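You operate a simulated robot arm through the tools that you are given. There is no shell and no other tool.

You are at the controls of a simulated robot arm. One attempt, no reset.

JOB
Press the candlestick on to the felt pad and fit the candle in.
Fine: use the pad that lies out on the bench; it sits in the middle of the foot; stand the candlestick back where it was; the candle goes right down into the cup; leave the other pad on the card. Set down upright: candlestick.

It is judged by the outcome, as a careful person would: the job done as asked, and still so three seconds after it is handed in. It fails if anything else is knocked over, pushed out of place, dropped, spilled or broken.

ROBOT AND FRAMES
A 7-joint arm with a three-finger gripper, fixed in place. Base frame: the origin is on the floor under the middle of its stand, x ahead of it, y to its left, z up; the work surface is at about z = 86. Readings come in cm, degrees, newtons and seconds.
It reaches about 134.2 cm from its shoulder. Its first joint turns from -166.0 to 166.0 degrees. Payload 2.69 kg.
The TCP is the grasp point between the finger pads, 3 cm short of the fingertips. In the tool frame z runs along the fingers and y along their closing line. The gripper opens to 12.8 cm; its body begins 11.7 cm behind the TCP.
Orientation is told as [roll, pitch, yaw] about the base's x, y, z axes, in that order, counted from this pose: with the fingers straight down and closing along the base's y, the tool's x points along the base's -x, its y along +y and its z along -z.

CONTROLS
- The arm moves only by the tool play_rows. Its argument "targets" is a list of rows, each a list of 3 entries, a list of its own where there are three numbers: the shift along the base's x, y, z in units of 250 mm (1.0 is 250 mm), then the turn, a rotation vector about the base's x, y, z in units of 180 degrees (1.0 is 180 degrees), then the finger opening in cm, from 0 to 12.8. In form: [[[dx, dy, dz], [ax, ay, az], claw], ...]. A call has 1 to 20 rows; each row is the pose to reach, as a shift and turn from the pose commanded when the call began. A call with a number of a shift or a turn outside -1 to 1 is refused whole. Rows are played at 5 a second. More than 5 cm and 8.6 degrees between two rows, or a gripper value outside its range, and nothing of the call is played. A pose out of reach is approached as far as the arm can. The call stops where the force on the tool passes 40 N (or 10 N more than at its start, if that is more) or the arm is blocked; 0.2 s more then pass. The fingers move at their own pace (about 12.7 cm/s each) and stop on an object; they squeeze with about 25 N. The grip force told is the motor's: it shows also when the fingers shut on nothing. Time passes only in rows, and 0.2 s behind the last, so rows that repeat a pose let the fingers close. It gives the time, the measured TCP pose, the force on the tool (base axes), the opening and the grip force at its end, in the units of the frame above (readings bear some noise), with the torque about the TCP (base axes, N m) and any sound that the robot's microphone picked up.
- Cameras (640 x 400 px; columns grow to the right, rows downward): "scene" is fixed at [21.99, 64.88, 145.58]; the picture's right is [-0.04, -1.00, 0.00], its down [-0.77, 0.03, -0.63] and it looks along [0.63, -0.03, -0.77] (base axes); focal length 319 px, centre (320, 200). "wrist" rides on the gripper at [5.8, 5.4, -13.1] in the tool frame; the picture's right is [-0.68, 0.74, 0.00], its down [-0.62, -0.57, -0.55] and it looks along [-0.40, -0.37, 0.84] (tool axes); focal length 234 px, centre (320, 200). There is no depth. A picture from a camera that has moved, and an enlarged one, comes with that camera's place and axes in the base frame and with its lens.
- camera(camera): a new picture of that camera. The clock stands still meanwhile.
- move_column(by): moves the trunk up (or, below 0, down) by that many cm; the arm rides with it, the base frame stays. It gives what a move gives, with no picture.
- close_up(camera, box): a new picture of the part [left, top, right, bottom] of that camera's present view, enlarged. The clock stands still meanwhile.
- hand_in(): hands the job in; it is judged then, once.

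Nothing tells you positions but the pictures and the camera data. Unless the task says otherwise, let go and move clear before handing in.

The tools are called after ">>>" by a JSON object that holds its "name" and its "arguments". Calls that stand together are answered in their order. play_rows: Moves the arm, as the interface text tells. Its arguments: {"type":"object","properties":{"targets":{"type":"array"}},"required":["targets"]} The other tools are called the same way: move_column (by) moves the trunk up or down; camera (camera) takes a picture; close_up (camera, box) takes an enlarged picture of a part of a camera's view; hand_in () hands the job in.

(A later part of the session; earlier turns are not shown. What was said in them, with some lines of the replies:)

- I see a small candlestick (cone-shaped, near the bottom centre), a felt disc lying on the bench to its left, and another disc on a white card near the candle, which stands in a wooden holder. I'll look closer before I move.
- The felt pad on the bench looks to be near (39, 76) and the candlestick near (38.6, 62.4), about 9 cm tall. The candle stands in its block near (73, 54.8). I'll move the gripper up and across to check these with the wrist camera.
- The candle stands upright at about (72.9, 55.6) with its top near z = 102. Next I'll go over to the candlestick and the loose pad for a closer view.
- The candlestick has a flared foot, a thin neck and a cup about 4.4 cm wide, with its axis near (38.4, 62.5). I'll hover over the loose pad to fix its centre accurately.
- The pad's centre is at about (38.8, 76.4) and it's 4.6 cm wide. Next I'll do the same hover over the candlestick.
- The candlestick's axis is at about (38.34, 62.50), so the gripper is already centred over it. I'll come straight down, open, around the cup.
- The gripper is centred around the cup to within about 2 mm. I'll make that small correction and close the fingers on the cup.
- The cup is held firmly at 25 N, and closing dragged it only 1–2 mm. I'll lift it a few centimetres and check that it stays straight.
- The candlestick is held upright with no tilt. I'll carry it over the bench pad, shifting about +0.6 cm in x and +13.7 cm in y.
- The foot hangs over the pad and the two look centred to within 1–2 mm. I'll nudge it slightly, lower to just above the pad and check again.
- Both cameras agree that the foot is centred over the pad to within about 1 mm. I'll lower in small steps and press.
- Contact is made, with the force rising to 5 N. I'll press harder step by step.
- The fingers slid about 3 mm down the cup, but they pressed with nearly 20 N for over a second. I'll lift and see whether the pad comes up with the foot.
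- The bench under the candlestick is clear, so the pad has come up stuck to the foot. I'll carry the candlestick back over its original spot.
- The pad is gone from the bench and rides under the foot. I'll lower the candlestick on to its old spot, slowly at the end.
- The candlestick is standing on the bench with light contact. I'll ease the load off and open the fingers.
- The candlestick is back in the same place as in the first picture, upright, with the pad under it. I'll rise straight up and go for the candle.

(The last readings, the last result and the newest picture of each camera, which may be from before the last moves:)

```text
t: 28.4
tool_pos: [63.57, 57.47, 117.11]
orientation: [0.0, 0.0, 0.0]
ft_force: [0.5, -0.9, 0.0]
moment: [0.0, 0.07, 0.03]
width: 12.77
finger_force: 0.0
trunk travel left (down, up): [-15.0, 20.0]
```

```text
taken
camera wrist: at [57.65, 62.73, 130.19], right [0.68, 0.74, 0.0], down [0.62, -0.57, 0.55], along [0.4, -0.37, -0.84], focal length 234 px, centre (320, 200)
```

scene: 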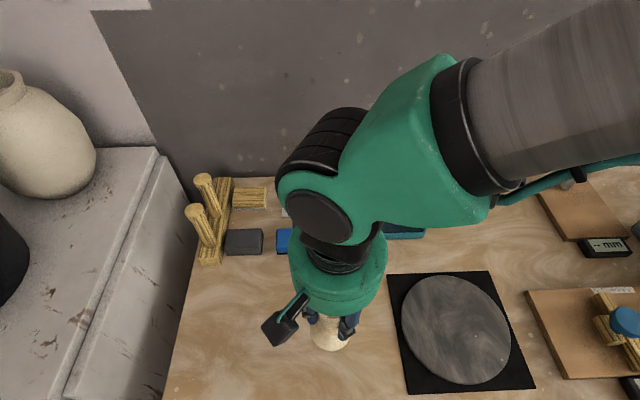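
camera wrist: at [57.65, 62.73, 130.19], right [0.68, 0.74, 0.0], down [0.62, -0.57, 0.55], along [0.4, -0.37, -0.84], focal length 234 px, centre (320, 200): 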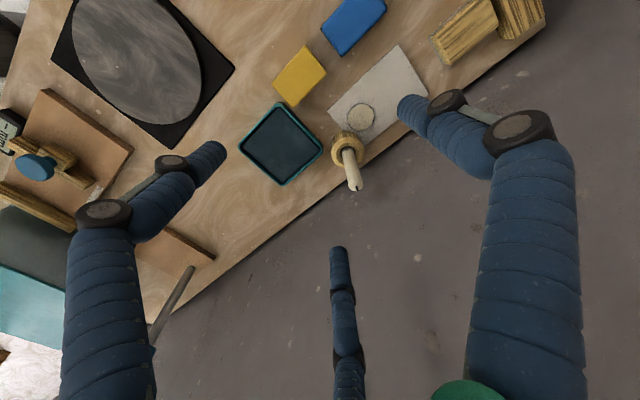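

>>> {"name": "close_up", "arguments": {"camera": "wrist", "box": [310, 110, 390, 200]}}

>>> {"name": "play_rows", "arguments": {"targets": [[[0.12, -0.02, 0], [0, 0, 0], 12.8], [[0.25, -0.04, 0], [0, 0, 0], 12.8], [[0.37, -0.065, 0], [0, 0, 0], 12.8], [[0.37, -0.065, 0], [0, 0, 0], 12.8], [[0.37, -0.065, 0], [0, 0, 0], 12.8]]}}

>>> {"name": "camera", "arguments": {"camera": "wrist"}}

>>> {"name": "close_up", "arguments": {"camera": "wrist", "box": [270, 70, 370, 190]}}

```text
4.44 times, centred on (350, 155) of wrist
camera zoom: at [57.65, 62.73, 130.19], right [0.68, 0.74, 0.0], down [0.62, -0.57, 0.55], along [0.4, -0.37, -0.84], focal length 1041 px, centre (187, 400)
```

zoom: 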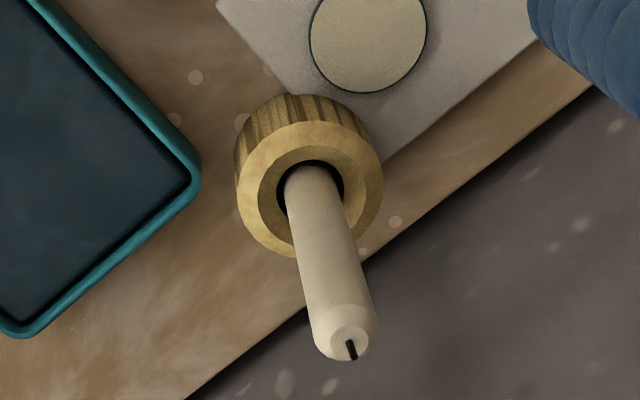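

```text
t: 29.6
tool_pos: [72.63, 55.75, 117.24]
orientation: [0.1, 0.0, 0.0]
ft_force: [-11.5, -3.8, 3.5]
moment: [0.11, -1.03, -0.78]
width: 12.41
finger_force: 0.0
trunk travel left (down, up): [-15.0, 20.0]
```

```text
taken
camera wrist: at [66.78, 61.08, 130.31], right [0.68, 0.74, 0.0], down [0.62, -0.57, 0.55], along [0.4, -0.37, -0.84], focal length 234 px, centre (320, 200)
```

wrist: 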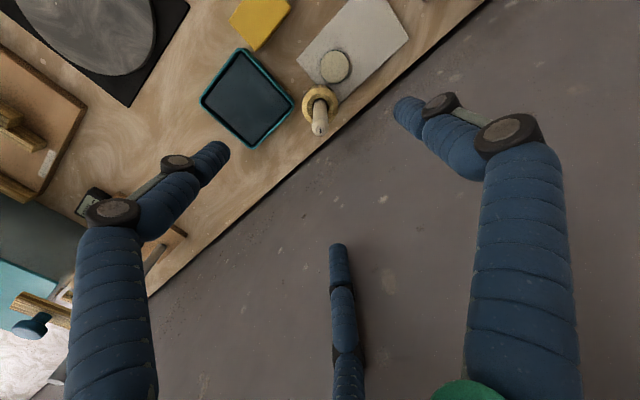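

```text
3.33 times, centred on (320, 130) of wrist
camera zoom: at [66.78, 61.08, 130.31], right [0.68, 0.74, 0.0], down [0.62, -0.57, 0.55], along [0.4, -0.37, -0.84], focal length 781 px, centre (320, 433)
```

zoom: 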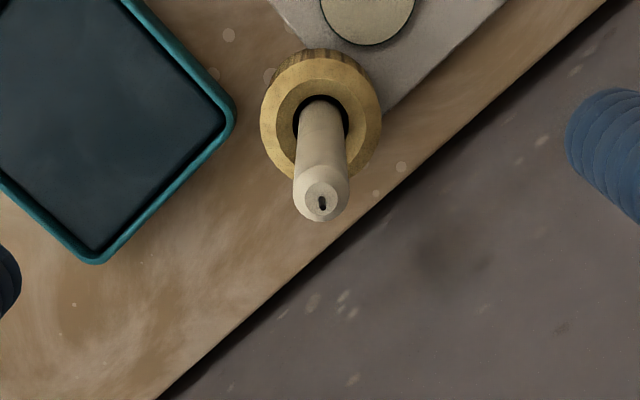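

The back finger is touching the wall, which stands at about x = 79 behind the bench (force -11 N in x). I'll back straight off, then yaw -30° so that one finger points away from the wall and the other two straddle it.

>>> {"name": "play_rows", "arguments": {"targets": [[[-0.1, 0, 0], [0, 0, 0], 12.8], [[-0.2, 0, 0], [0, 0, 0], 12.8], [[-0.24, 0, 0], [0, 0, 0], 12.8], [[-0.24, 0, 0], [0, 0, -0.0417], 11], [[-0.24, 0, 0], [0, 0, -0.0833], 10], [[-0.24, 0, 0], [0, 0, -0.125], 9], [[-0.24, 0, 0], [0, 0, -0.1667], 8], [[-0.24, 0, 0], [0, 0, -0.1667], 8], [[-0.24, 0, 0], [0, 0, -0.1667], 8]]}}

>>> {"name": "camera", "arguments": {"camera": "wrist"}}

>>> {"name": "camera", "arguments": {"camera": "scene"}}

```text
t: 31.6
tool_pos: [66.72, 55.81, 116.98]
orientation: [0.0, 0.1, -30.1]
ft_force: [0.6, 0.3, -0.9]
moment: [-0.02, 0.01, -0.01]
width: 8.01
finger_force: 0.1
trunk travel left (down, up): [-15.0, 20.0]
```

```text
taken
camera wrist: at [64.28, 63.34, 130.14], right [0.95, 0.3, 0.0], down [0.25, -0.8, 0.55], along [0.16, -0.52, -0.84], focal length 234 px, centre (320, 200)
```

wrist: 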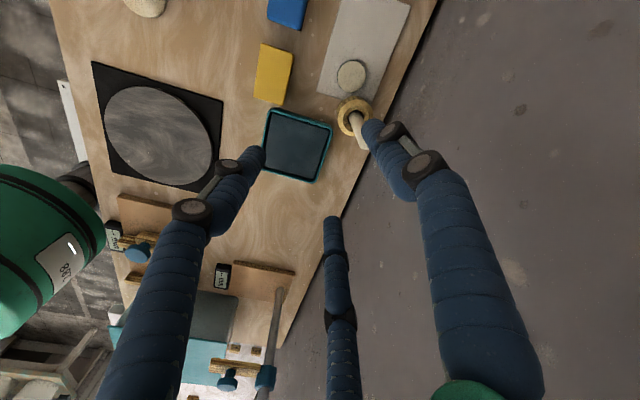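

```text
taken
```

scene: 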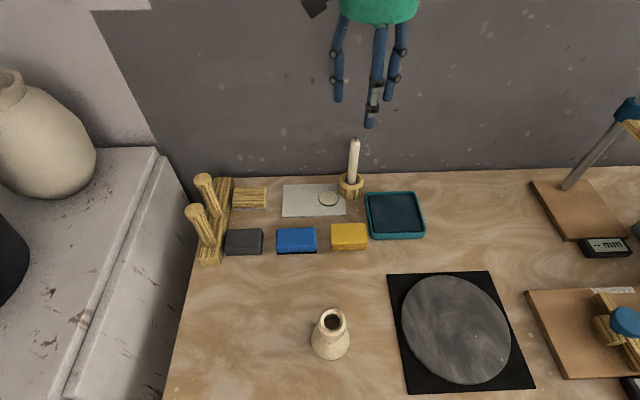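

Nothing was disturbed, and the fingers now point the right way. The candle's top is at about (72.8, 55.6, 102.2), so I'll move back over it with the fingers narrower and watch the force.

>>> {"name": "play_rows", "arguments": {"targets": [[[0.08, 0, 0], [0, 0, 0], 8], [[0.16, -0.003, 0], [0, 0, 0], 8], [[0.21, -0.004, 0], [0, 0, 0], 8], [[0.24, -0.005, 0], [0, 0, 0], 8], [[0.24, -0.005, 0], [0, 0, 0], 8], [[0.24, -0.005, 0], [0, 0, 0], 8]]}}

>>> {"name": "camera", "arguments": {"camera": "wrist"}}

>>> {"name": "close_up", "arguments": {"camera": "wrist", "box": [270, 70, 370, 190]}}

>>> {"name": "close_up", "arguments": {"camera": "scene", "box": [250, 20, 450, 220]}}

```text
t: 33.0
tool_pos: [72.62, 55.62, 116.94]
orientation: [0.0, 0.0, -30.0]
ft_force: [-0.3, -0.9, 1.1]
moment: [0.01, 0.01, 0.03]
width: 8.0
finger_force: 0.0
trunk travel left (down, up): [-15.0, 20.0]
```

```text
taken
camera wrist: at [70.28, 63.23, 130.11], right [0.95, 0.3, 0.0], down [0.25, -0.8, 0.55], along [0.16, -0.52, -0.84], focal length 234 px, centre (320, 200)
```

wrist: 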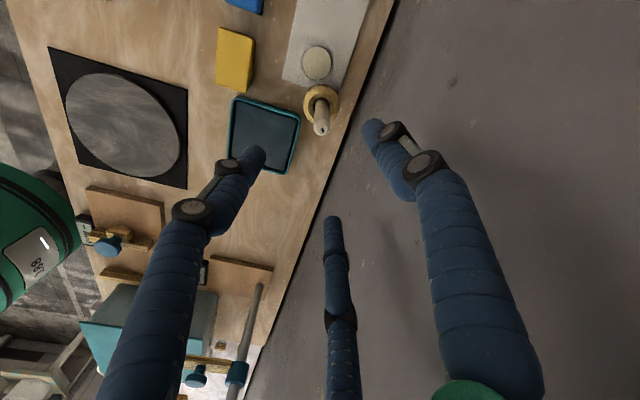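

```text
3.33 times, centred on (320, 130) of wrist
camera zoom: at [70.28, 63.23, 130.11], right [0.95, 0.3, 0.0], down [0.25, -0.8, 0.55], along [0.16, -0.52, -0.84], focal length 781 px, centre (320, 433)
```

zoom: 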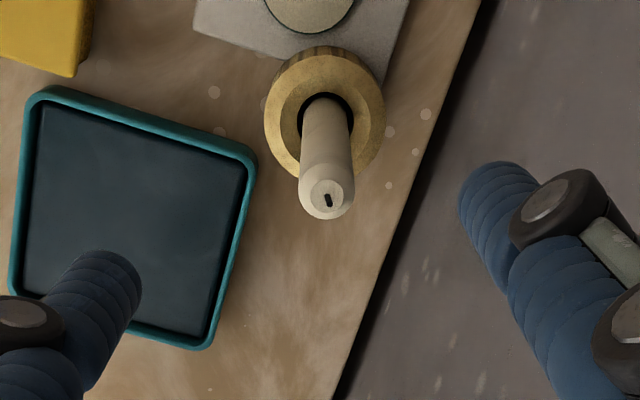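

```text
2.00 times, centred on (350, 120) of scene
camera zoom: at [21.99, 64.88, 145.58], right [-0.04, -1.0, 0.0], down [-0.77, 0.03, -0.63], along [0.63, -0.03, -0.77], focal length 638 px, centre (260, 360)
```

zoom: 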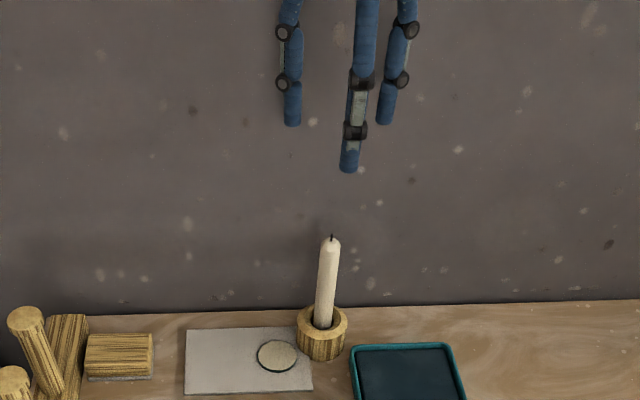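

The gripper is clear of the wall and within about 2 mm of the candle's axis. I'll descend around the candle.

>>> {"name": "play_rows", "arguments": {"targets": [[[0.008, 0.002, -0.14], [0, 0, 0], 8], [[0.008, 0.002, -0.3], [0, 0, 0], 8], [[0.008, 0.002, -0.46], [0, 0, 0], 8], [[0.008, 0.002, -0.62], [0, 0, 0], 8], [[0.008, 0.002, -0.74], [0, 0, 0], 8], [[0.008, 0.002, -0.81], [0, 0, 0], 8], [[0.008, 0.002, -0.81], [0, 0, 0], 8]]}}

>>> {"name": "camera", "arguments": {"camera": "wrist"}}

>>> {"name": "close_up", "arguments": {"camera": "scene", "box": [270, 100, 430, 220]}}

```text
t: 34.6
tool_pos: [72.83, 55.85, 96.79]
orientation: [0.1, 0.0, -30.0]
ft_force: [-0.4, 0.1, 0.1]
moment: [0.01, 0.01, 0.02]
width: 8.0
finger_force: 0.0
trunk travel left (down, up): [-15.0, 20.0]
```

```text
taken
camera wrist: at [70.42, 63.29, 109.95], right [0.95, 0.3, 0.0], down [0.25, -0.8, 0.55], along [0.16, -0.52, -0.84], focal length 234 px, centre (320, 200)
```

wrist: 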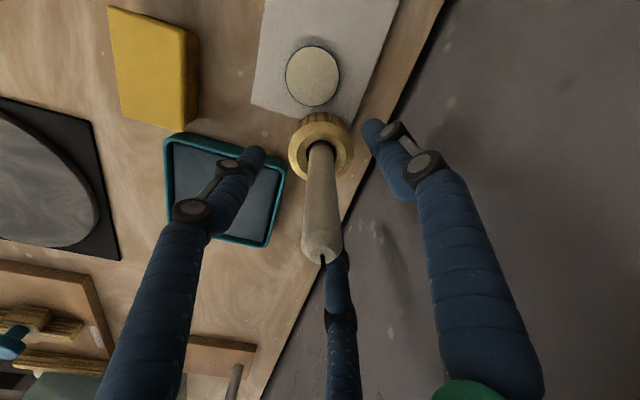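

```text
3.33 times, centred on (350, 160) of scene
camera zoom: at [21.99, 64.88, 145.58], right [-0.04, -1.0, 0.0], down [-0.77, 0.03, -0.63], along [0.63, -0.03, -0.77], focal length 1064 px, centre (220, 333)
```

zoom: 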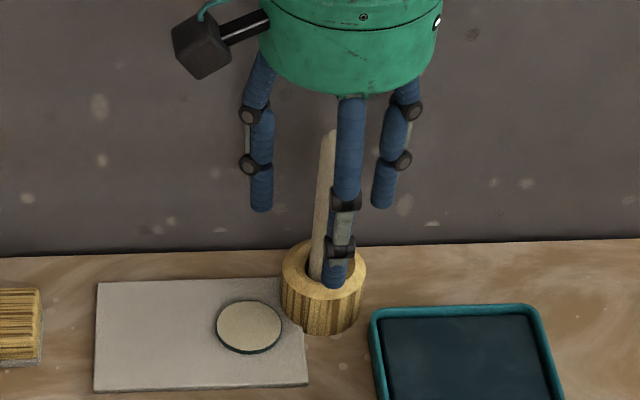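

The candle is centred between the three fingers. I'll close on it.

>>> {"name": "play_rows", "arguments": {"targets": [[[0, 0, 0], [0, 0, 0], 6], [[0, 0, 0], [0, 0, 0], 4.5], [[0, 0, 0], [0, 0, 0], 3.2], [[0, 0, 0], [0, 0, 0], 2.4], [[0, 0, 0], [0, 0, 0], 1.6], [[0, 0, 0], [0, 0, 0], 0.8], [[0, 0, 0], [0, 0, 0], 0.5], [[0, 0, 0], [0, 0, 0], 0.5]]}}

>>> {"name": "camera", "arguments": {"camera": "wrist"}}

>>> {"name": "close_up", "arguments": {"camera": "scene", "box": [270, 100, 430, 220]}}

```text
t: 36.4
tool_pos: [72.89, 55.79, 96.96]
orientation: [0.0, 0.0, -30.1]
ft_force: [0.7, -0.5, -0.1]
moment: [-0.05, -0.06, 0.03]
width: 2.04
finger_force: 25.5
trunk travel left (down, up): [-15.0, 20.0]
```

```text
taken
camera wrist: at [70.42, 63.28, 109.95], right [0.95, 0.3, 0.0], down [0.25, -0.8, 0.55], along [0.16, -0.52, -0.84], focal length 234 px, centre (320, 200)
```

wrist: 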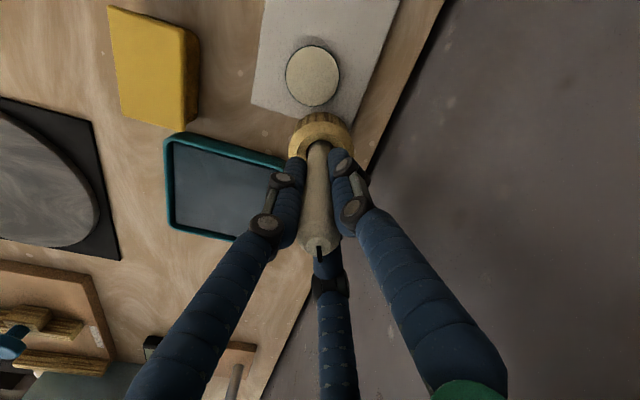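

```text
3.33 times, centred on (350, 160) of scene
camera zoom: at [21.99, 64.88, 145.58], right [-0.04, -1.0, 0.0], down [-0.77, 0.03, -0.63], along [0.63, -0.03, -0.77], focal length 1064 px, centre (220, 333)
```

zoom: 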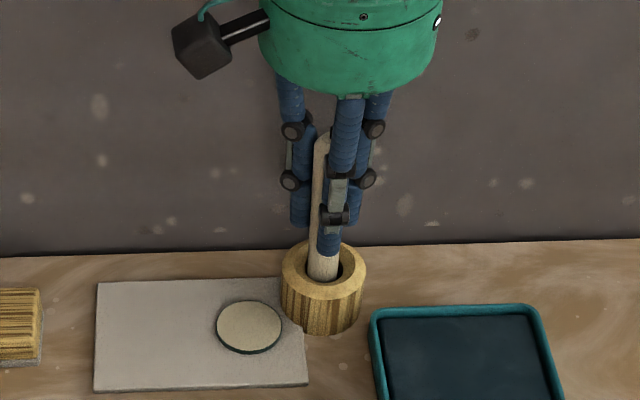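

The candle is gripped (2.04 cm, 25 N). I'll lift it straight up out of the block.

>>> {"name": "play_rows", "arguments": {"targets": [[[0, 0, 0.03], [0, 0, 0], 0.5], [[0, 0, 0.09], [0, 0, 0], 0.5], [[0, 0, 0.17], [0, 0, 0], 0.5], [[0, 0, 0.26], [0, 0, 0], 0.5], [[0, 0, 0.36], [0, 0, 0], 0.5], [[0, 0, 0.44], [0, 0, 0], 0.5], [[0, 0, 0.44], [0, 0, 0], 0.5]]}}

>>> {"name": "camera", "arguments": {"camera": "wrist"}}

>>> {"name": "camera", "arguments": {"camera": "scene"}}

>>> {"name": "close_up", "arguments": {"camera": "scene", "box": [270, 80, 430, 220]}}

```text
t: 38.0
tool_pos: [72.86, 55.66, 107.77]
orientation: [-0.1, 0.0, -29.9]
ft_force: [-1.6, 0.1, 0.3]
moment: [-0.03, 0.01, 0.03]
width: 2.04
finger_force: 25.5
trunk travel left (down, up): [-15.0, 20.0]
```

```text
taken
camera wrist: at [70.42, 63.25, 120.88], right [0.95, 0.3, 0.0], down [0.25, -0.8, 0.55], along [0.16, -0.52, -0.84], focal length 234 px, centre (320, 200)
```

wrist: 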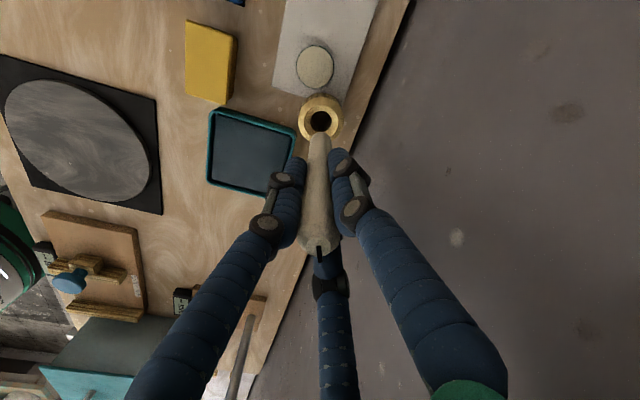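

```text
taken
```

scene: 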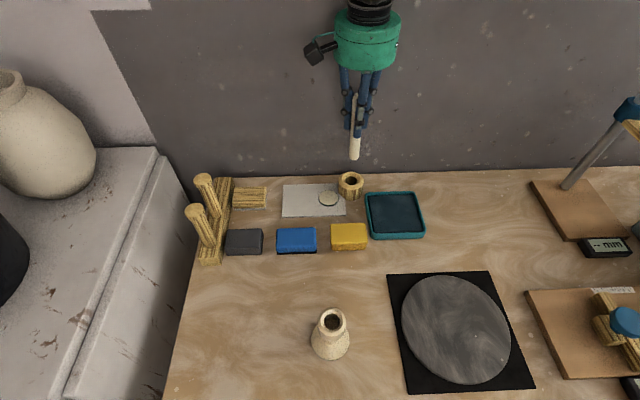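

```text
2.86 times, centred on (350, 150) of scene
camera zoom: at [21.99, 64.88, 145.58], right [-0.04, -1.0, 0.0], down [-0.77, 0.03, -0.63], along [0.63, -0.03, -0.77], focal length 912 px, centre (234, 343)
```

zoom: 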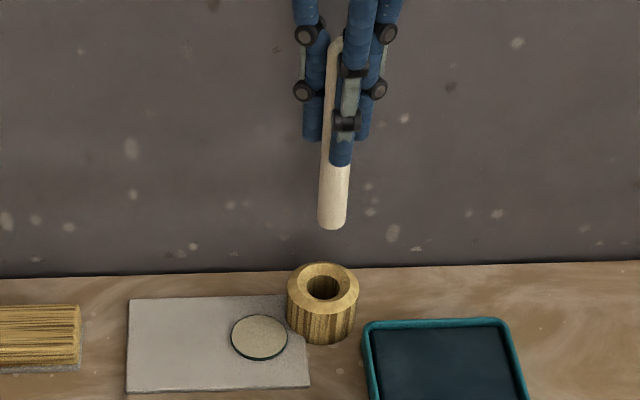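

The candle is out and the block stayed put. I'll check the candle's tilt and where its lower end sits relative to the grip.

>>> {"name": "close_up", "arguments": {"camera": "scene", "box": [320, 80, 390, 170]}}

>>> {"name": "close_up", "arguments": {"camera": "wrist", "box": [260, 80, 380, 280]}}

```text
4.44 times, centred on (355, 125) of scene
camera zoom: at [21.99, 64.88, 145.58], right [-0.04, -1.0, 0.0], down [-0.77, 0.03, -0.63], along [0.63, -0.03, -0.77], focal length 1418 px, centre (164, 533)
```

zoom: 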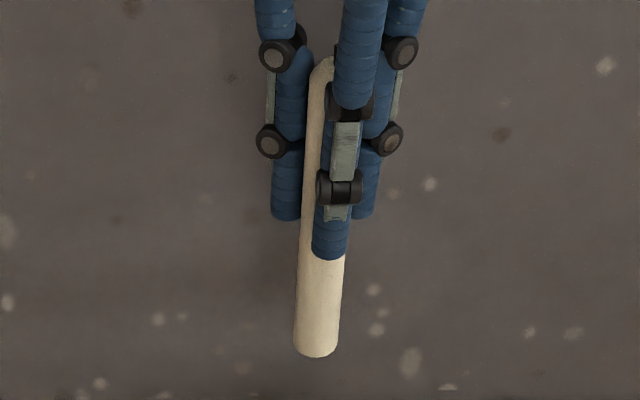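

```text
2.00 times, centred on (320, 180) of wrist
camera zoom: at [70.42, 63.25, 120.88], right [0.95, 0.3, 0.0], down [0.25, -0.8, 0.55], along [0.16, -0.52, -0.84], focal length 468 px, centre (320, 240)
```

zoom: 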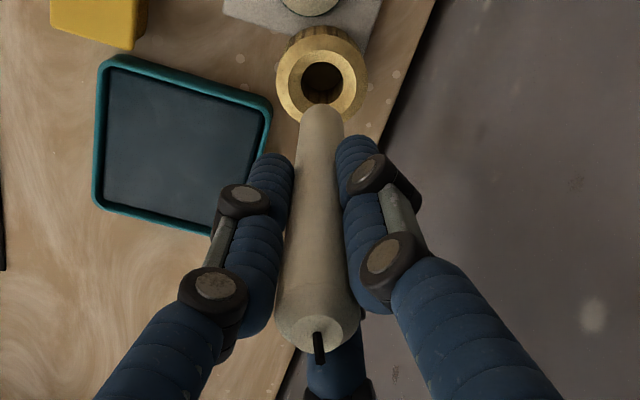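

The candle leans about 2° in the grip, which I'll correct with a small tool tilt. First I'll raise it and carry it toward the candlestick, away from the wall.

>>> {"name": "play_rows", "arguments": {"targets": [[[-0.06, 0.01, 0.06], [0, 0, 0], 0.5], [[-0.2, 0.04, 0.14], [0, 0, 0], 0.5], [[-0.36, 0.07, 0.18], [0, 0, 0], 0.5], [[-0.52, 0.1, 0.18], [0, 0, 0], 0.5], [[-0.68, 0.13, 0.18], [0, 0, 0], 0.5], [[-0.84, 0.165, 0.18], [0, 0, 0], 0.5], [[-0.95, 0.19, 0.18], [0, 0, 0], 0.5], [[-0.95, 0.19, 0.18], [0, 0, 0], 0.5]]}}

>>> {"name": "play_rows", "arguments": {"targets": [[[-0.1, 0.02, 0], [0, 0, 0], 0.5], [[-0.24, 0.05, 0], [0, 0, 0], 0.5], [[-0.36, 0.07, 0], [0, 0, 0], 0.5], [[-0.43, 0.082, 0], [0, 0, 0], 0.5], [[-0.43, 0.082, 0], [0, 0, 0], 0.5], [[-0.43, 0.082, 0], [0, 0, 0], 0.5]]}}

>>> {"name": "camera", "arguments": {"camera": "wrist"}}

>>> {"name": "camera", "arguments": {"camera": "scene"}}

```text
t: 39.8
tool_pos: [49.09, 60.54, 112.19]
orientation: [-0.1, 0.0, -29.9]
ft_force: [0.0, 0.1, 0.0]
moment: [0.0, -0.01, 0.01]
width: 2.06
finger_force: 24.5
trunk travel left (down, up): [-15.0, 20.0]
```

```text
t: 41.2
tool_pos: [38.44, 62.52, 112.3]
orientation: [0.0, 0.1, -30.0]
ft_force: [0.0, 0.5, -1.4]
moment: [-0.02, -0.02, -0.03]
width: 2.05
finger_force: 25.1
trunk travel left (down, up): [-15.0, 20.0]
```

```text
taken
camera wrist: at [35.96, 70.11, 125.35], right [0.95, 0.3, 0.0], down [0.25, -0.8, 0.55], along [0.16, -0.52, -0.84], focal length 234 px, centre (320, 200)
```

wrist: 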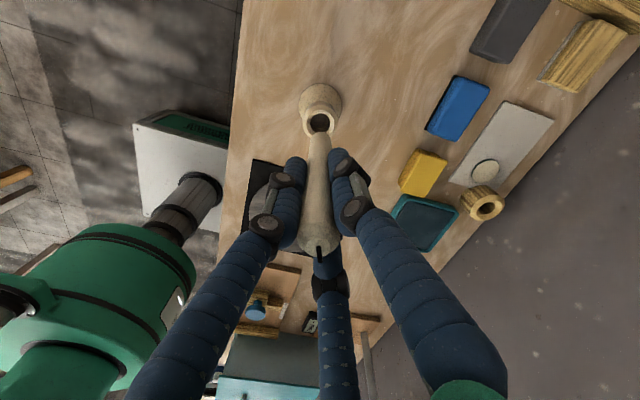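

```text
taken
```

scene: 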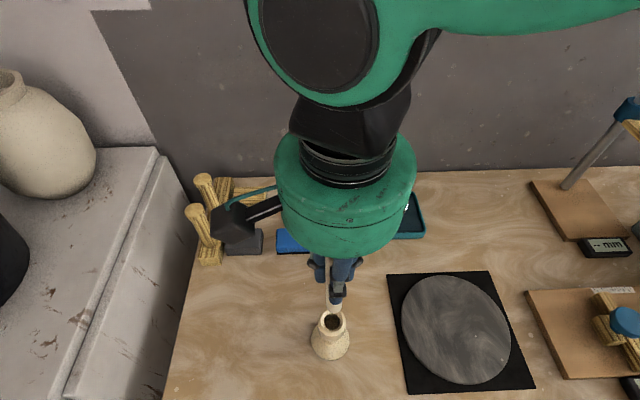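

>>> {"name": "close_up", "arguments": {"camera": "wrist", "box": [260, 70, 380, 190]}}

>>> {"name": "close_up", "arguments": {"camera": "scene", "box": [280, 250, 380, 350]}}

>>> {"name": "close_up", "arguments": {"camera": "wrist", "box": [260, 80, 380, 280]}}

```text
3.33 times, centred on (320, 130) of wrist
camera zoom: at [35.96, 70.11, 125.35], right [0.95, 0.3, 0.0], down [0.25, -0.8, 0.55], along [0.16, -0.52, -0.84], focal length 781 px, centre (320, 433)
```

zoom: 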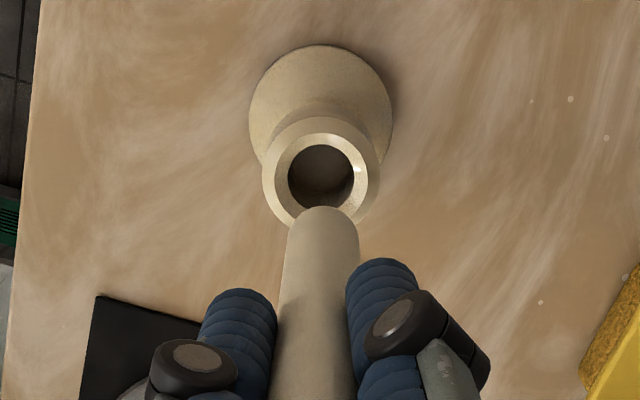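

```text
4.00 times, centred on (330, 300) of scene
camera zoom: at [21.99, 64.88, 145.58], right [-0.04, -1.0, 0.0], down [-0.77, 0.03, -0.63], along [0.63, -0.03, -0.77], focal length 1277 px, centre (280, -200)
```

zoom: 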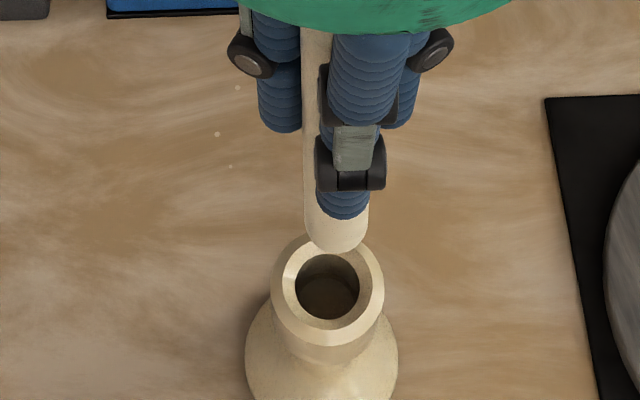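

```text
2.00 times, centred on (320, 180) of wrist
camera zoom: at [35.96, 70.11, 125.35], right [0.95, 0.3, 0.0], down [0.25, -0.8, 0.55], along [0.16, -0.52, -0.84], focal length 468 px, centre (320, 240)
```

zoom: 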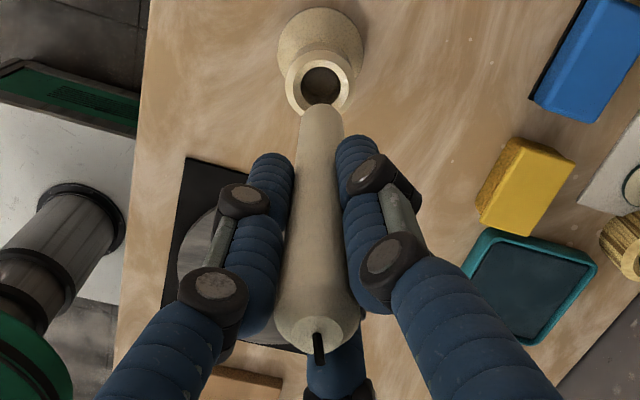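

Both views show the candle's lower end leaning slightly towards -y and +x. I'll apply a small corrective tilt and look again.

>>> {"name": "play_rows", "arguments": {"targets": [[[0, 0, 0], [0.005, 0.0026, 0], 0.5], [[0, 0, 0], [0.01, 0.0053, 0], 0.5], [[0, 0, 0], [0.01, 0.0053, 0], 0.5]]}}

>>> {"name": "close_up", "arguments": {"camera": "wrist", "box": [260, 70, 380, 190]}}

>>> {"name": "close_up", "arguments": {"camera": "scene", "box": [280, 250, 380, 350]}}

>>> {"name": "close_up", "arguments": {"camera": "wrist", "box": [260, 80, 380, 280]}}

```text
t: 42.0
tool_pos: [38.38, 62.6, 112.3]
orientation: [1.1, 1.8, -30.0]
ft_force: [0.8, -1.5, -0.2]
moment: [0.03, 0.03, 0.01]
width: 2.01
finger_force: 25.5
trunk travel left (down, up): [-15.0, 20.0]
```

```text
3.33 times, centred on (320, 130) of wrist
camera zoom: at [36.2, 69.67, 125.63], right [0.95, 0.3, -0.01], down [0.26, -0.81, 0.52], along [0.15, -0.5, -0.85], focal length 781 px, centre (320, 433)
```

zoom: 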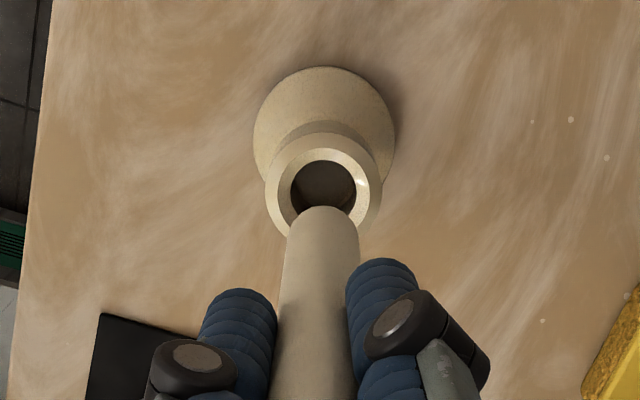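

```text
4.00 times, centred on (330, 300) of scene
camera zoom: at [21.99, 64.88, 145.58], right [-0.04, -1.0, 0.0], down [-0.77, 0.03, -0.63], along [0.63, -0.03, -0.77], focal length 1277 px, centre (280, -200)
```

zoom: 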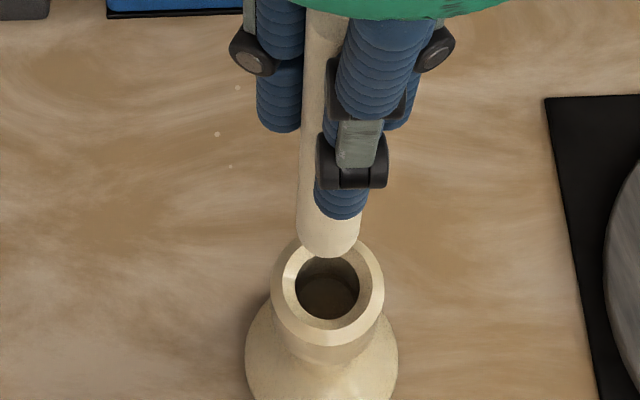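

```text
2.00 times, centred on (320, 180) of wrist
camera zoom: at [36.2, 69.67, 125.63], right [0.95, 0.3, -0.01], down [0.26, -0.81, 0.52], along [0.15, -0.5, -0.85], focal length 468 px, centre (320, 240)
```

zoom: 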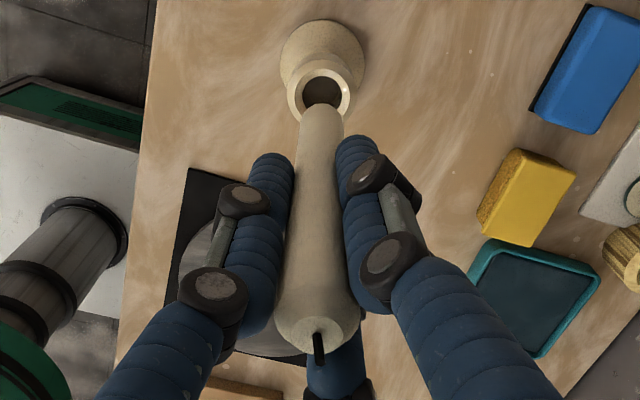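

The candle is now vertical to within about 0.3°. Both cameras put its lower end about 1.4 mm too far in +y from the hole. I'll correct that and lower it to just above the rim.

>>> {"name": "play_rows", "arguments": {"targets": [[[-0.0008, -0.0056, 0], [0, 0, 0], 0.5], [[-0.0008, -0.0056, -0.06], [0, 0, 0], 0.5], [[-0.0008, -0.0056, -0.13], [0, 0, 0], 0.5], [[-0.0008, -0.0056, -0.18], [0, 0, 0], 0.5], [[-0.0008, -0.0056, -0.2], [0, 0, 0], 0.5], [[-0.0008, -0.0056, -0.2], [0, 0, 0], 0.5]]}}

>>> {"name": "close_up", "arguments": {"camera": "wrist", "box": [260, 70, 380, 190]}}

>>> {"name": "close_up", "arguments": {"camera": "scene", "box": [280, 250, 380, 350]}}

```text
t: 43.4
tool_pos: [38.37, 62.28, 107.28]
orientation: [1.1, 1.7, -30.0]
ft_force: [0.1, -0.3, -0.9]
moment: [0.01, 0.01, 0.01]
width: 2.04
finger_force: 24.9
trunk travel left (down, up): [-15.0, 20.0]
```

```text
3.33 times, centred on (320, 130) of wrist
camera zoom: at [36.16, 69.47, 120.62], right [0.95, 0.3, -0.01], down [0.26, -0.81, 0.52], along [0.15, -0.5, -0.85], focal length 781 px, centre (320, 433)
```

zoom: 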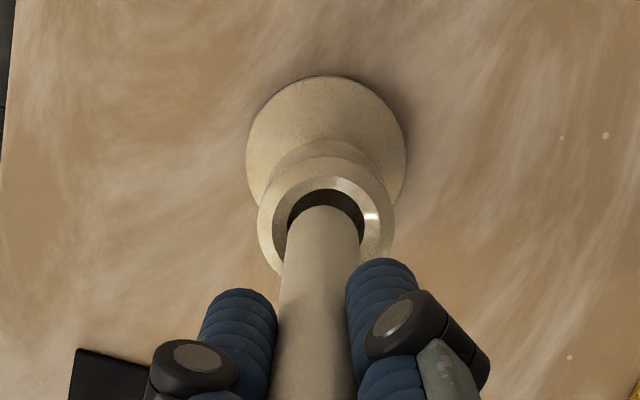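

```text
4.00 times, centred on (330, 300) of scene
camera zoom: at [21.99, 64.88, 145.58], right [-0.04, -1.0, 0.0], down [-0.77, 0.03, -0.63], along [0.63, -0.03, -0.77], focal length 1277 px, centre (280, -200)
```

zoom: 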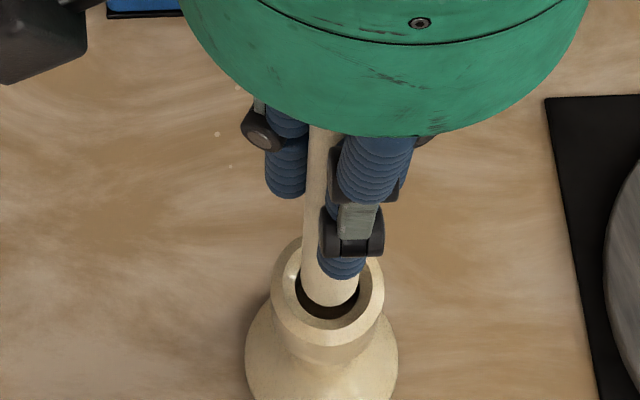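

The candle's end is about 1 cm above the rim and within 1 mm of the hole's centre. I'll make a last fine shift and start lowering it in.

>>> {"name": "play_rows", "arguments": {"targets": [[[0.0016, 0.0032, 0], [0, 0, 0], 0.5], [[0.0016, 0.0032, -0.015], [0, 0, 0], 0.5], [[0.0016, 0.0032, -0.03], [0, 0, 0], 0.5], [[0.0016, 0.0032, -0.042], [0, 0, 0], 0.5], [[0.0016, 0.0032, -0.05], [0, 0, 0], 0.5], [[0.0016, 0.0032, -0.058], [0, 0, 0], 0.5]]}}

>>> {"name": "close_up", "arguments": {"camera": "wrist", "box": [260, 70, 380, 190]}}

>>> {"name": "close_up", "arguments": {"camera": "scene", "box": [280, 250, 380, 350]}}

```text
t: 44.8
tool_pos: [38.41, 62.45, 105.78]
orientation: [1.1, 1.7, -30.0]
ft_force: [0.1, 0.6, -0.5]
moment: [-0.02, -0.03, 0.01]
width: 2.01
finger_force: 24.9
trunk travel left (down, up): [-15.0, 20.0]
```

```text
3.33 times, centred on (320, 130) of wrist
camera zoom: at [36.21, 69.61, 119.16], right [0.95, 0.3, -0.01], down [0.26, -0.81, 0.52], along [0.15, -0.5, -0.85], focal length 781 px, centre (320, 433)
```

zoom: 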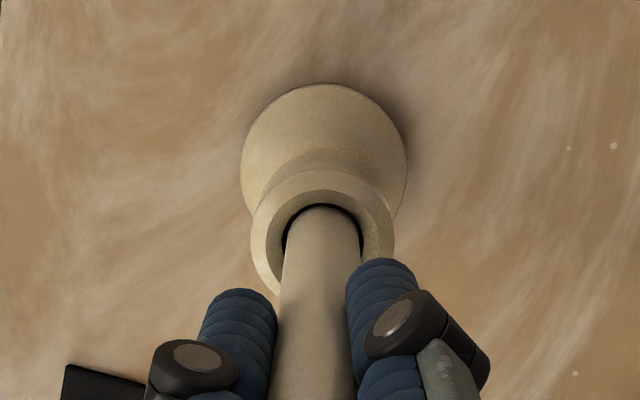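

```text
4.00 times, centred on (330, 300) of scene
camera zoom: at [21.99, 64.88, 145.58], right [-0.04, -1.0, 0.0], down [-0.77, 0.03, -0.63], along [0.63, -0.03, -0.77], focal length 1277 px, centre (280, -200)
```

zoom: 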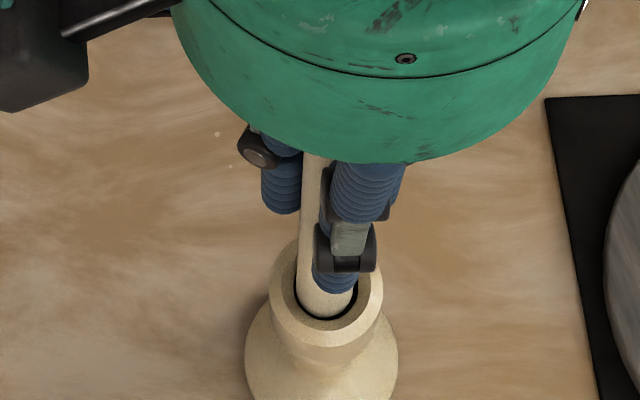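

The candle's end is entering the hole with no contact force. I'll continue down slowly.

>>> {"name": "play_rows", "arguments": {"targets": [[[0, 0, -0.01], [0, 0, 0], 0.5], [[0, 0, -0.02], [0, 0, 0], 0.5], [[0, 0, -0.03], [0, 0, 0], 0.5], [[0, 0, -0.04], [0, 0, 0], 0.5]]}}

>>> {"name": "close_up", "arguments": {"camera": "scene", "box": [280, 250, 380, 350]}}

>>> {"name": "close_up", "arguments": {"camera": "wrist", "box": [260, 70, 380, 190]}}

```text
t: 45.8
tool_pos: [38.39, 62.43, 104.92]
orientation: [0.9, 1.7, -29.9]
ft_force: [0.0, -0.8, -1.3]
moment: [-0.05, -0.02, -0.01]
width: 2.01
finger_force: 24.9
trunk travel left (down, up): [-15.0, 20.0]
```

```text
4.00 times, centred on (330, 300) of scene
camera zoom: at [21.99, 64.88, 145.58], right [-0.04, -1.0, 0.0], down [-0.77, 0.03, -0.63], along [0.63, -0.03, -0.77], focal length 1277 px, centre (280, -200)
```

zoom: 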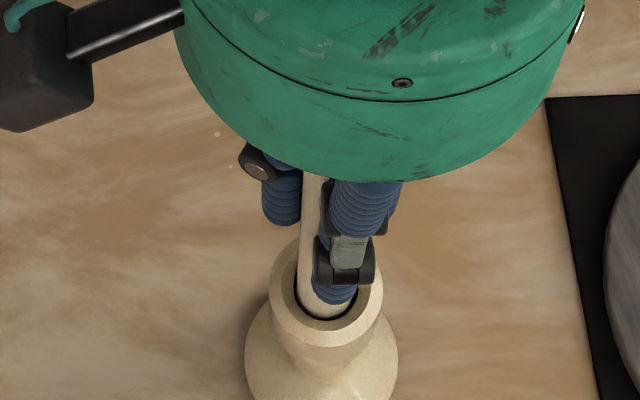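

```text
3.33 times, centred on (320, 130) of wrist
camera zoom: at [36.19, 69.61, 118.16], right [0.95, 0.3, -0.01], down [0.26, -0.81, 0.52], along [0.15, -0.5, -0.85], focal length 781 px, centre (320, 433)
```

zoom: 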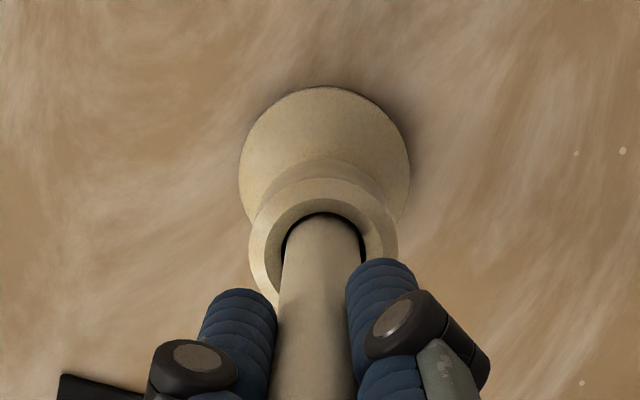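

The candle is inside the cup with no resistance. I'll keep lowering while watching for the bottom.

>>> {"name": "play_rows", "arguments": {"targets": [[[0, 0, -0.01], [0, 0, 0], 0.5], [[0, 0, -0.02], [0, 0, 0], 0.5], [[0, 0, -0.03], [0, 0, 0], 0.5], [[0, 0, -0.04], [0, 0, 0], 0.5]]}}

```text
t: 46.8
tool_pos: [38.33, 62.48, 103.83]
orientation: [1.1, 1.7, -30.0]
ft_force: [0.8, -1.1, -0.4]
moment: [-0.02, 0.0, 0.03]
width: 2.03
finger_force: 25.3
trunk travel left (down, up): [-15.0, 20.0]
```

>>> {"name": "play_rows", "arguments": {"targets": [[[0, 0, -0.008], [0, 0, 0], 0.5], [[0, 0, -0.016], [0, 0, 0], 0.5], [[0, 0, -0.024], [0, 0, 0], 0.5]]}}

```text
t: 47.6
tool_pos: [38.42, 62.48, 103.46]
orientation: [1.2, 1.7, -30.1]
ft_force: [-0.2, 0.1, 20.7]
moment: [-0.13, 0.02, 0.0]
width: 2.05
finger_force: 25.5
trunk travel left (down, up): [-15.0, 20.0]
```

At z ≈ 103.5 the force rose to 20 N, which fits the cup floor at about 2.7 cm deep. I'll check with the cameras.

>>> {"name": "close_up", "arguments": {"camera": "wrist", "box": [260, 70, 380, 190]}}

>>> {"name": "close_up", "arguments": {"camera": "wrist", "box": [260, 80, 380, 280]}}

>>> {"name": "close_up", "arguments": {"camera": "scene", "box": [280, 270, 380, 370]}}

```text
3.33 times, centred on (320, 130) of wrist
camera zoom: at [36.21, 69.62, 116.84], right [0.95, 0.3, 0.0], down [0.26, -0.82, 0.52], along [0.15, -0.49, -0.86], focal length 781 px, centre (320, 433)
```

zoom: 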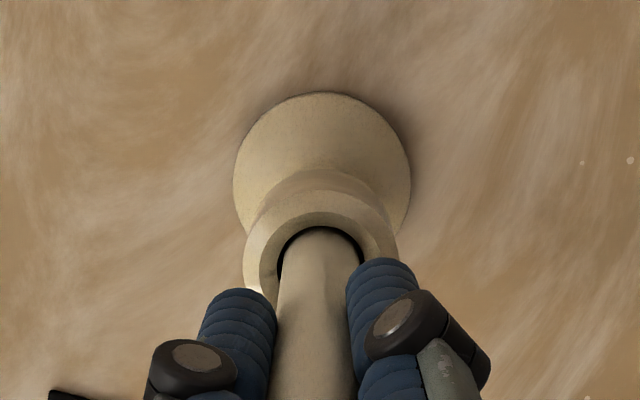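

```text
2.00 times, centred on (320, 180) of wrist
camera zoom: at [36.21, 69.62, 116.84], right [0.95, 0.3, 0.0], down [0.26, -0.82, 0.52], along [0.15, -0.49, -0.86], focal length 468 px, centre (320, 240)
```

zoom: 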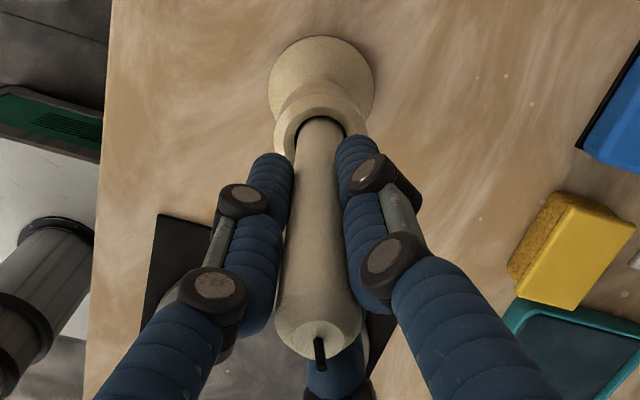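

```text
4.00 times, centred on (330, 320) of scene
camera zoom: at [21.99, 64.88, 145.58], right [-0.04, -1.0, 0.0], down [-0.77, 0.03, -0.63], along [0.63, -0.03, -0.77], focal length 1277 px, centre (280, -280)
```

zoom: 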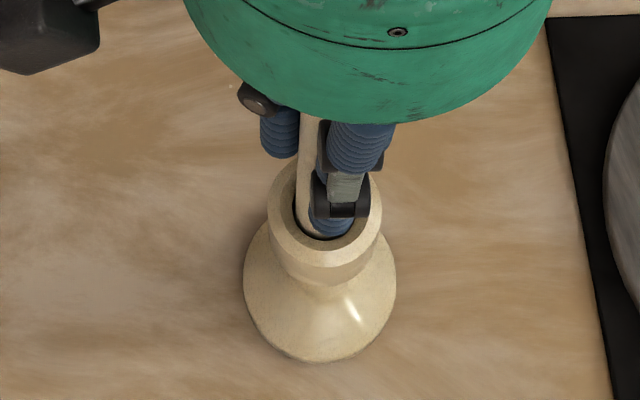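

The candle sits evenly in the hole. I'll give one firm push to be sure it's seated on the floor of the cup.

>>> {"name": "play_rows", "arguments": {"targets": [[[0, 0, -0.005], [0, 0, 0], 0.5], [[0, 0, -0.01], [0, 0, 0], 0.5], [[0, 0, -0.01], [0, 0, 0], 0.5]]}}

>>> {"name": "close_up", "arguments": {"camera": "wrist", "box": [260, 80, 380, 280]}}

```text
t: 48.4
tool_pos: [38.29, 62.45, 103.0]
orientation: [1.2, 1.7, -30.1]
ft_force: [0.0, -0.4, 21.2]
moment: [-0.08, -0.06, -0.01]
width: 2.02
finger_force: 24.5
trunk travel left (down, up): [-15.0, 20.0]
```

```text
2.00 times, centred on (320, 180) of wrist
camera zoom: at [36.17, 69.56, 116.46], right [0.95, 0.3, -0.01], down [0.26, -0.81, 0.52], along [0.15, -0.5, -0.86], focal length 468 px, centre (320, 240)
```

zoom: 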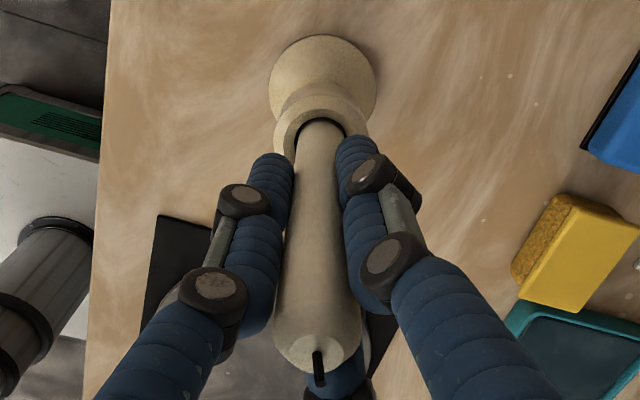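

Only the fingers slid while the candle stayed still, so it's resting on the cup's floor. I'll take the load off, then let go.

>>> {"name": "play_rows", "arguments": {"targets": [[[0, 0, 0.004], [0, 0, 0], 0.5], [[0, 0, 0.006], [0, 0, 0], 0.5]]}}

```text
t: 49.0
tool_pos: [38.48, 62.41, 103.19]
orientation: [0.9, 1.7, -30.0]
ft_force: [0.3, -0.4, 11.8]
moment: [0.02, -0.03, 0.02]
width: 2.04
finger_force: 24.3
trunk travel left (down, up): [-15.0, 20.0]
```

>>> {"name": "play_rows", "arguments": {"targets": [[[0, 0, 0.005], [0, 0, 0], 0.5], [[0, 0, 0.005], [0, 0, 0], 0.5]]}}

```text
t: 49.6
tool_pos: [38.47, 62.36, 103.14]
orientation: [1.0, 1.8, -30.0]
ft_force: [0.9, -0.1, 2.0]
moment: [-0.01, 0.0, -0.02]
width: 2.01
finger_force: 25.1
trunk travel left (down, up): [-15.0, 20.0]
```

>>> {"name": "play_rows", "arguments": {"targets": [[[0, 0, 0], [0, 0, 0], 2.3], [[0, 0, 0], [0, 0, 0], 3], [[0, 0, 0], [0, 0, 0], 4.5], [[0, 0, 0], [0, 0, 0], 7], [[0, 0, 0], [0, 0, 0], 9], [[0, 0, 0], [0, 0, 0], 9]]}}

>>> {"name": "close_up", "arguments": {"camera": "wrist", "box": [240, 60, 400, 300]}}

>>> {"name": "close_up", "arguments": {"camera": "scene", "box": [220, 270, 400, 390]}}

```text
t: 51.0
tool_pos: [38.55, 62.48, 103.17]
orientation: [1.1, 1.7, -30.1]
ft_force: [0.0, 0.4, -0.7]
moment: [0.0, -0.01, 0.03]
width: 9.0
finger_force: 0.1
trunk travel left (down, up): [-15.0, 20.0]
```

```text
1.67 times, centred on (320, 180) of wrist
camera zoom: at [36.21, 69.61, 116.61], right [0.95, 0.3, -0.01], down [0.26, -0.81, 0.52], along [0.15, -0.5, -0.85], focal length 390 px, centre (320, 233)
```

zoom: 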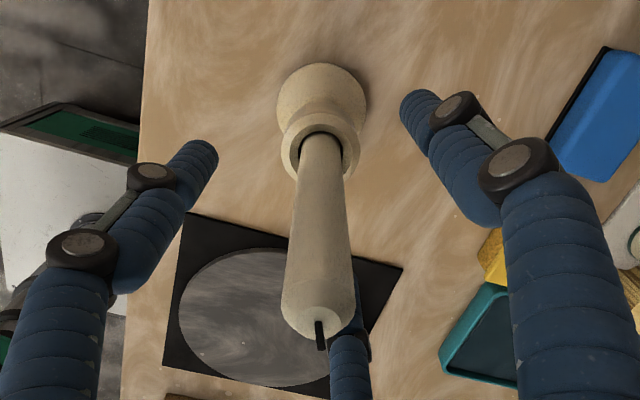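

```text
3.33 times, centred on (310, 330) of scene
camera zoom: at [21.99, 64.88, 145.58], right [-0.04, -1.0, 0.0], down [-0.77, 0.03, -0.63], along [0.63, -0.03, -0.77], focal length 1064 px, centre (353, -233)
```

zoom: 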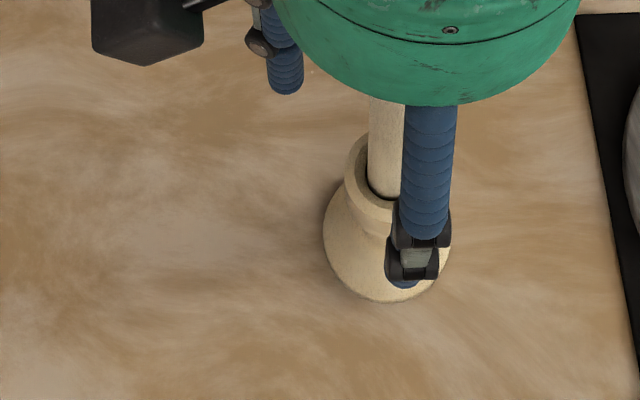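

The candle stands in the cup on its own. I'll rise straight up and clear, then take a final look.

>>> {"name": "play_rows", "arguments": {"targets": [[[0, 0, 0.06], [0, 0, 0], 9], [[0, 0, 0.18], [0, 0, 0], 9], [[0, 0, 0.34], [0, 0, 0], 9], [[0, 0, 0.5], [0, 0, 0], 9], [[0, 0, 0.66], [0, 0, 0], 9], [[0, 0, 0.8], [0, 0, 0], 9], [[0, 0, 0.8], [0, 0, 0], 9]]}}

>>> {"name": "play_rows", "arguments": {"targets": [[[0.12, -0.1, 0], [0, 0, 0], 9], [[0.24, -0.22, 0], [0, 0, 0], 9], [[0.36, -0.36, 0], [0, 0, 0], 9], [[0.48, -0.48, 0], [0, 0, 0], 9], [[0.6, -0.6, 0], [0, 0, 0], 9], [[0.7, -0.7, 0], [0, 0, 0], 9], [[0.7, -0.7, 0], [0, 0, 0], 9]]}}

>>> {"name": "camera", "arguments": {"camera": "scene"}}

>>> {"name": "close_up", "arguments": {"camera": "scene", "box": [220, 290, 380, 390]}}

>>> {"name": "camera", "arguments": {"camera": "wrist"}}

```text
t: 52.6
tool_pos: [38.19, 62.34, 123.39]
orientation: [1.1, 1.7, -30.0]
ft_force: [0.6, 0.2, 0.2]
moment: [0.03, -0.03, 0.03]
width: 9.0
finger_force: 0.0
trunk travel left (down, up): [-15.0, 20.0]
```

```text
t: 54.2
tool_pos: [55.93, 45.03, 123.27]
orientation: [1.0, 1.7, -30.0]
ft_force: [0.2, -0.3, 0.4]
moment: [0.07, 0.06, 0.0]
width: 9.02
finger_force: 0.2
trunk travel left (down, up): [-15.0, 20.0]
```

```text
taken
```

scene: 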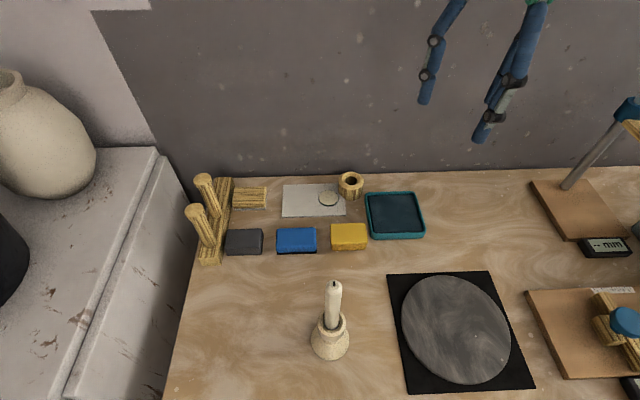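

```text
4.00 times, centred on (300, 340) of scene
camera zoom: at [21.99, 64.88, 145.58], right [-0.04, -1.0, 0.0], down [-0.77, 0.03, -0.63], along [0.63, -0.03, -0.77], focal length 1277 px, centre (400, -360)
```

zoom: 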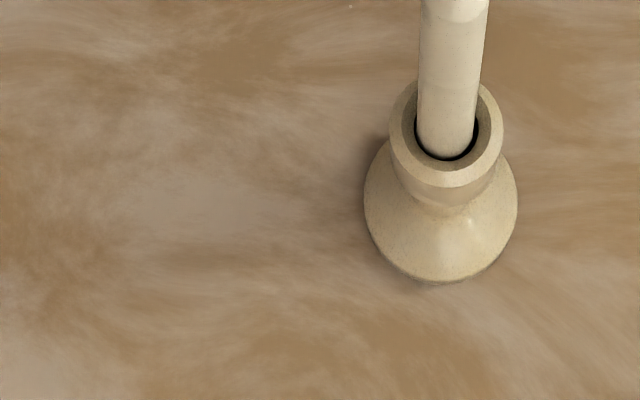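

```text
taken
camera wrist: at [53.77, 52.14, 136.56], right [0.95, 0.3, -0.01], down [0.26, -0.81, 0.52], along [0.15, -0.5, -0.85], focal length 234 px, centre (320, 200)
```

wrist: 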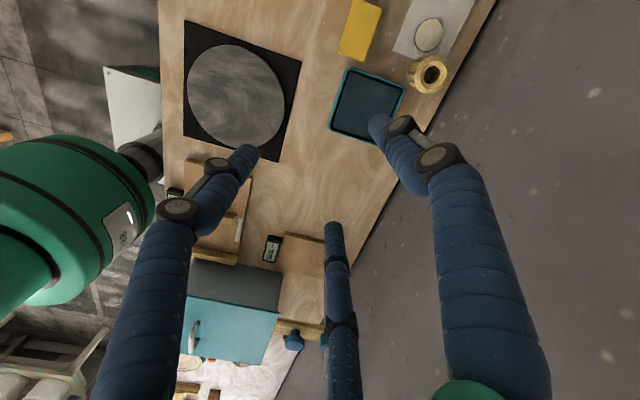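

>>> {"name": "close_up", "arguments": {"camera": "scene", "box": [280, 270, 390, 365]}}

>>> {"name": "close_up", "arguments": {"camera": "scene", "box": [180, 160, 440, 270]}}

```text
4.21 times, centred on (335, 318) of scene
camera zoom: at [21.99, 64.88, 145.58], right [-0.04, -1.0, 0.0], down [-0.77, 0.03, -0.63], along [0.63, -0.03, -0.77], focal length 1344 px, centre (257, -295)
```

zoom: 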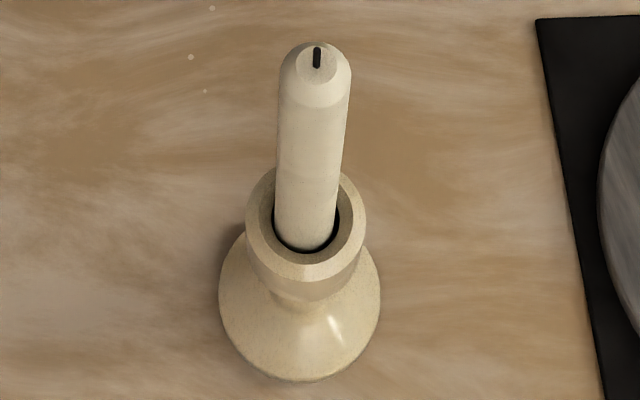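

```text
2.46 times, centred on (310, 215) of scene
camera zoom: at [21.99, 64.88, 145.58], right [-0.04, -1.0, 0.0], down [-0.77, 0.03, -0.63], along [0.63, -0.03, -0.77], focal length 786 px, centre (345, 163)
```

zoom: 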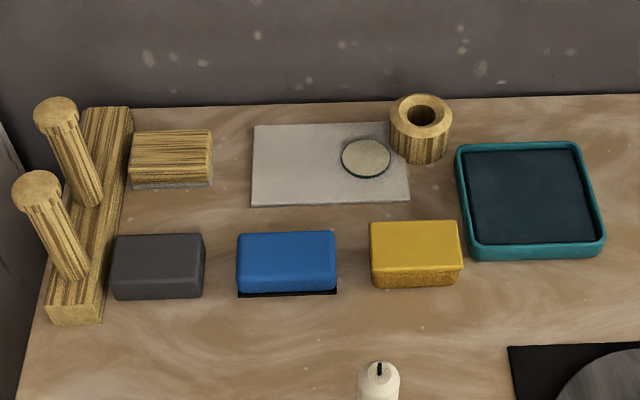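

The candlestick stands upright in its original place with the pad under it, and the candle is seated in the cup, about 2.7 cm deep. The other pad is still on its card, the rest of the bench is as it was, and the arm is clear, so I'm handing in.

>>> {"name": "hand_in", "arguments": {}}

```text
The job is handed in.
```

I pressed the candlestick on to the loose felt pad, stood it back where it was and fitted the candle. Then I handed the job in.

- **Pad:** both cameras showed the foot within about 1 mm of the pad's centre before I pressed. The pad came up with the foot. I didn't look at the underside afterwards, so its final centring isn't checked directly.
- **Candlestick:** it stands upright within about 1 mm of its original spot, judged from the fixed camera.
- **Candle:** it went about 2.7 cm into the cup and stopped. A firm push moved only my fingers down the candle, so I take it to be on the cup's floor. It's loose enough that a thin gap shows around it.
- **Everything else:** the other pad is still on its card, and nothing on the bench was knocked or moved. On my first approach to the candle, a finger pressed against the back wall at about 11 N; I backed off and turned the gripper before going on.
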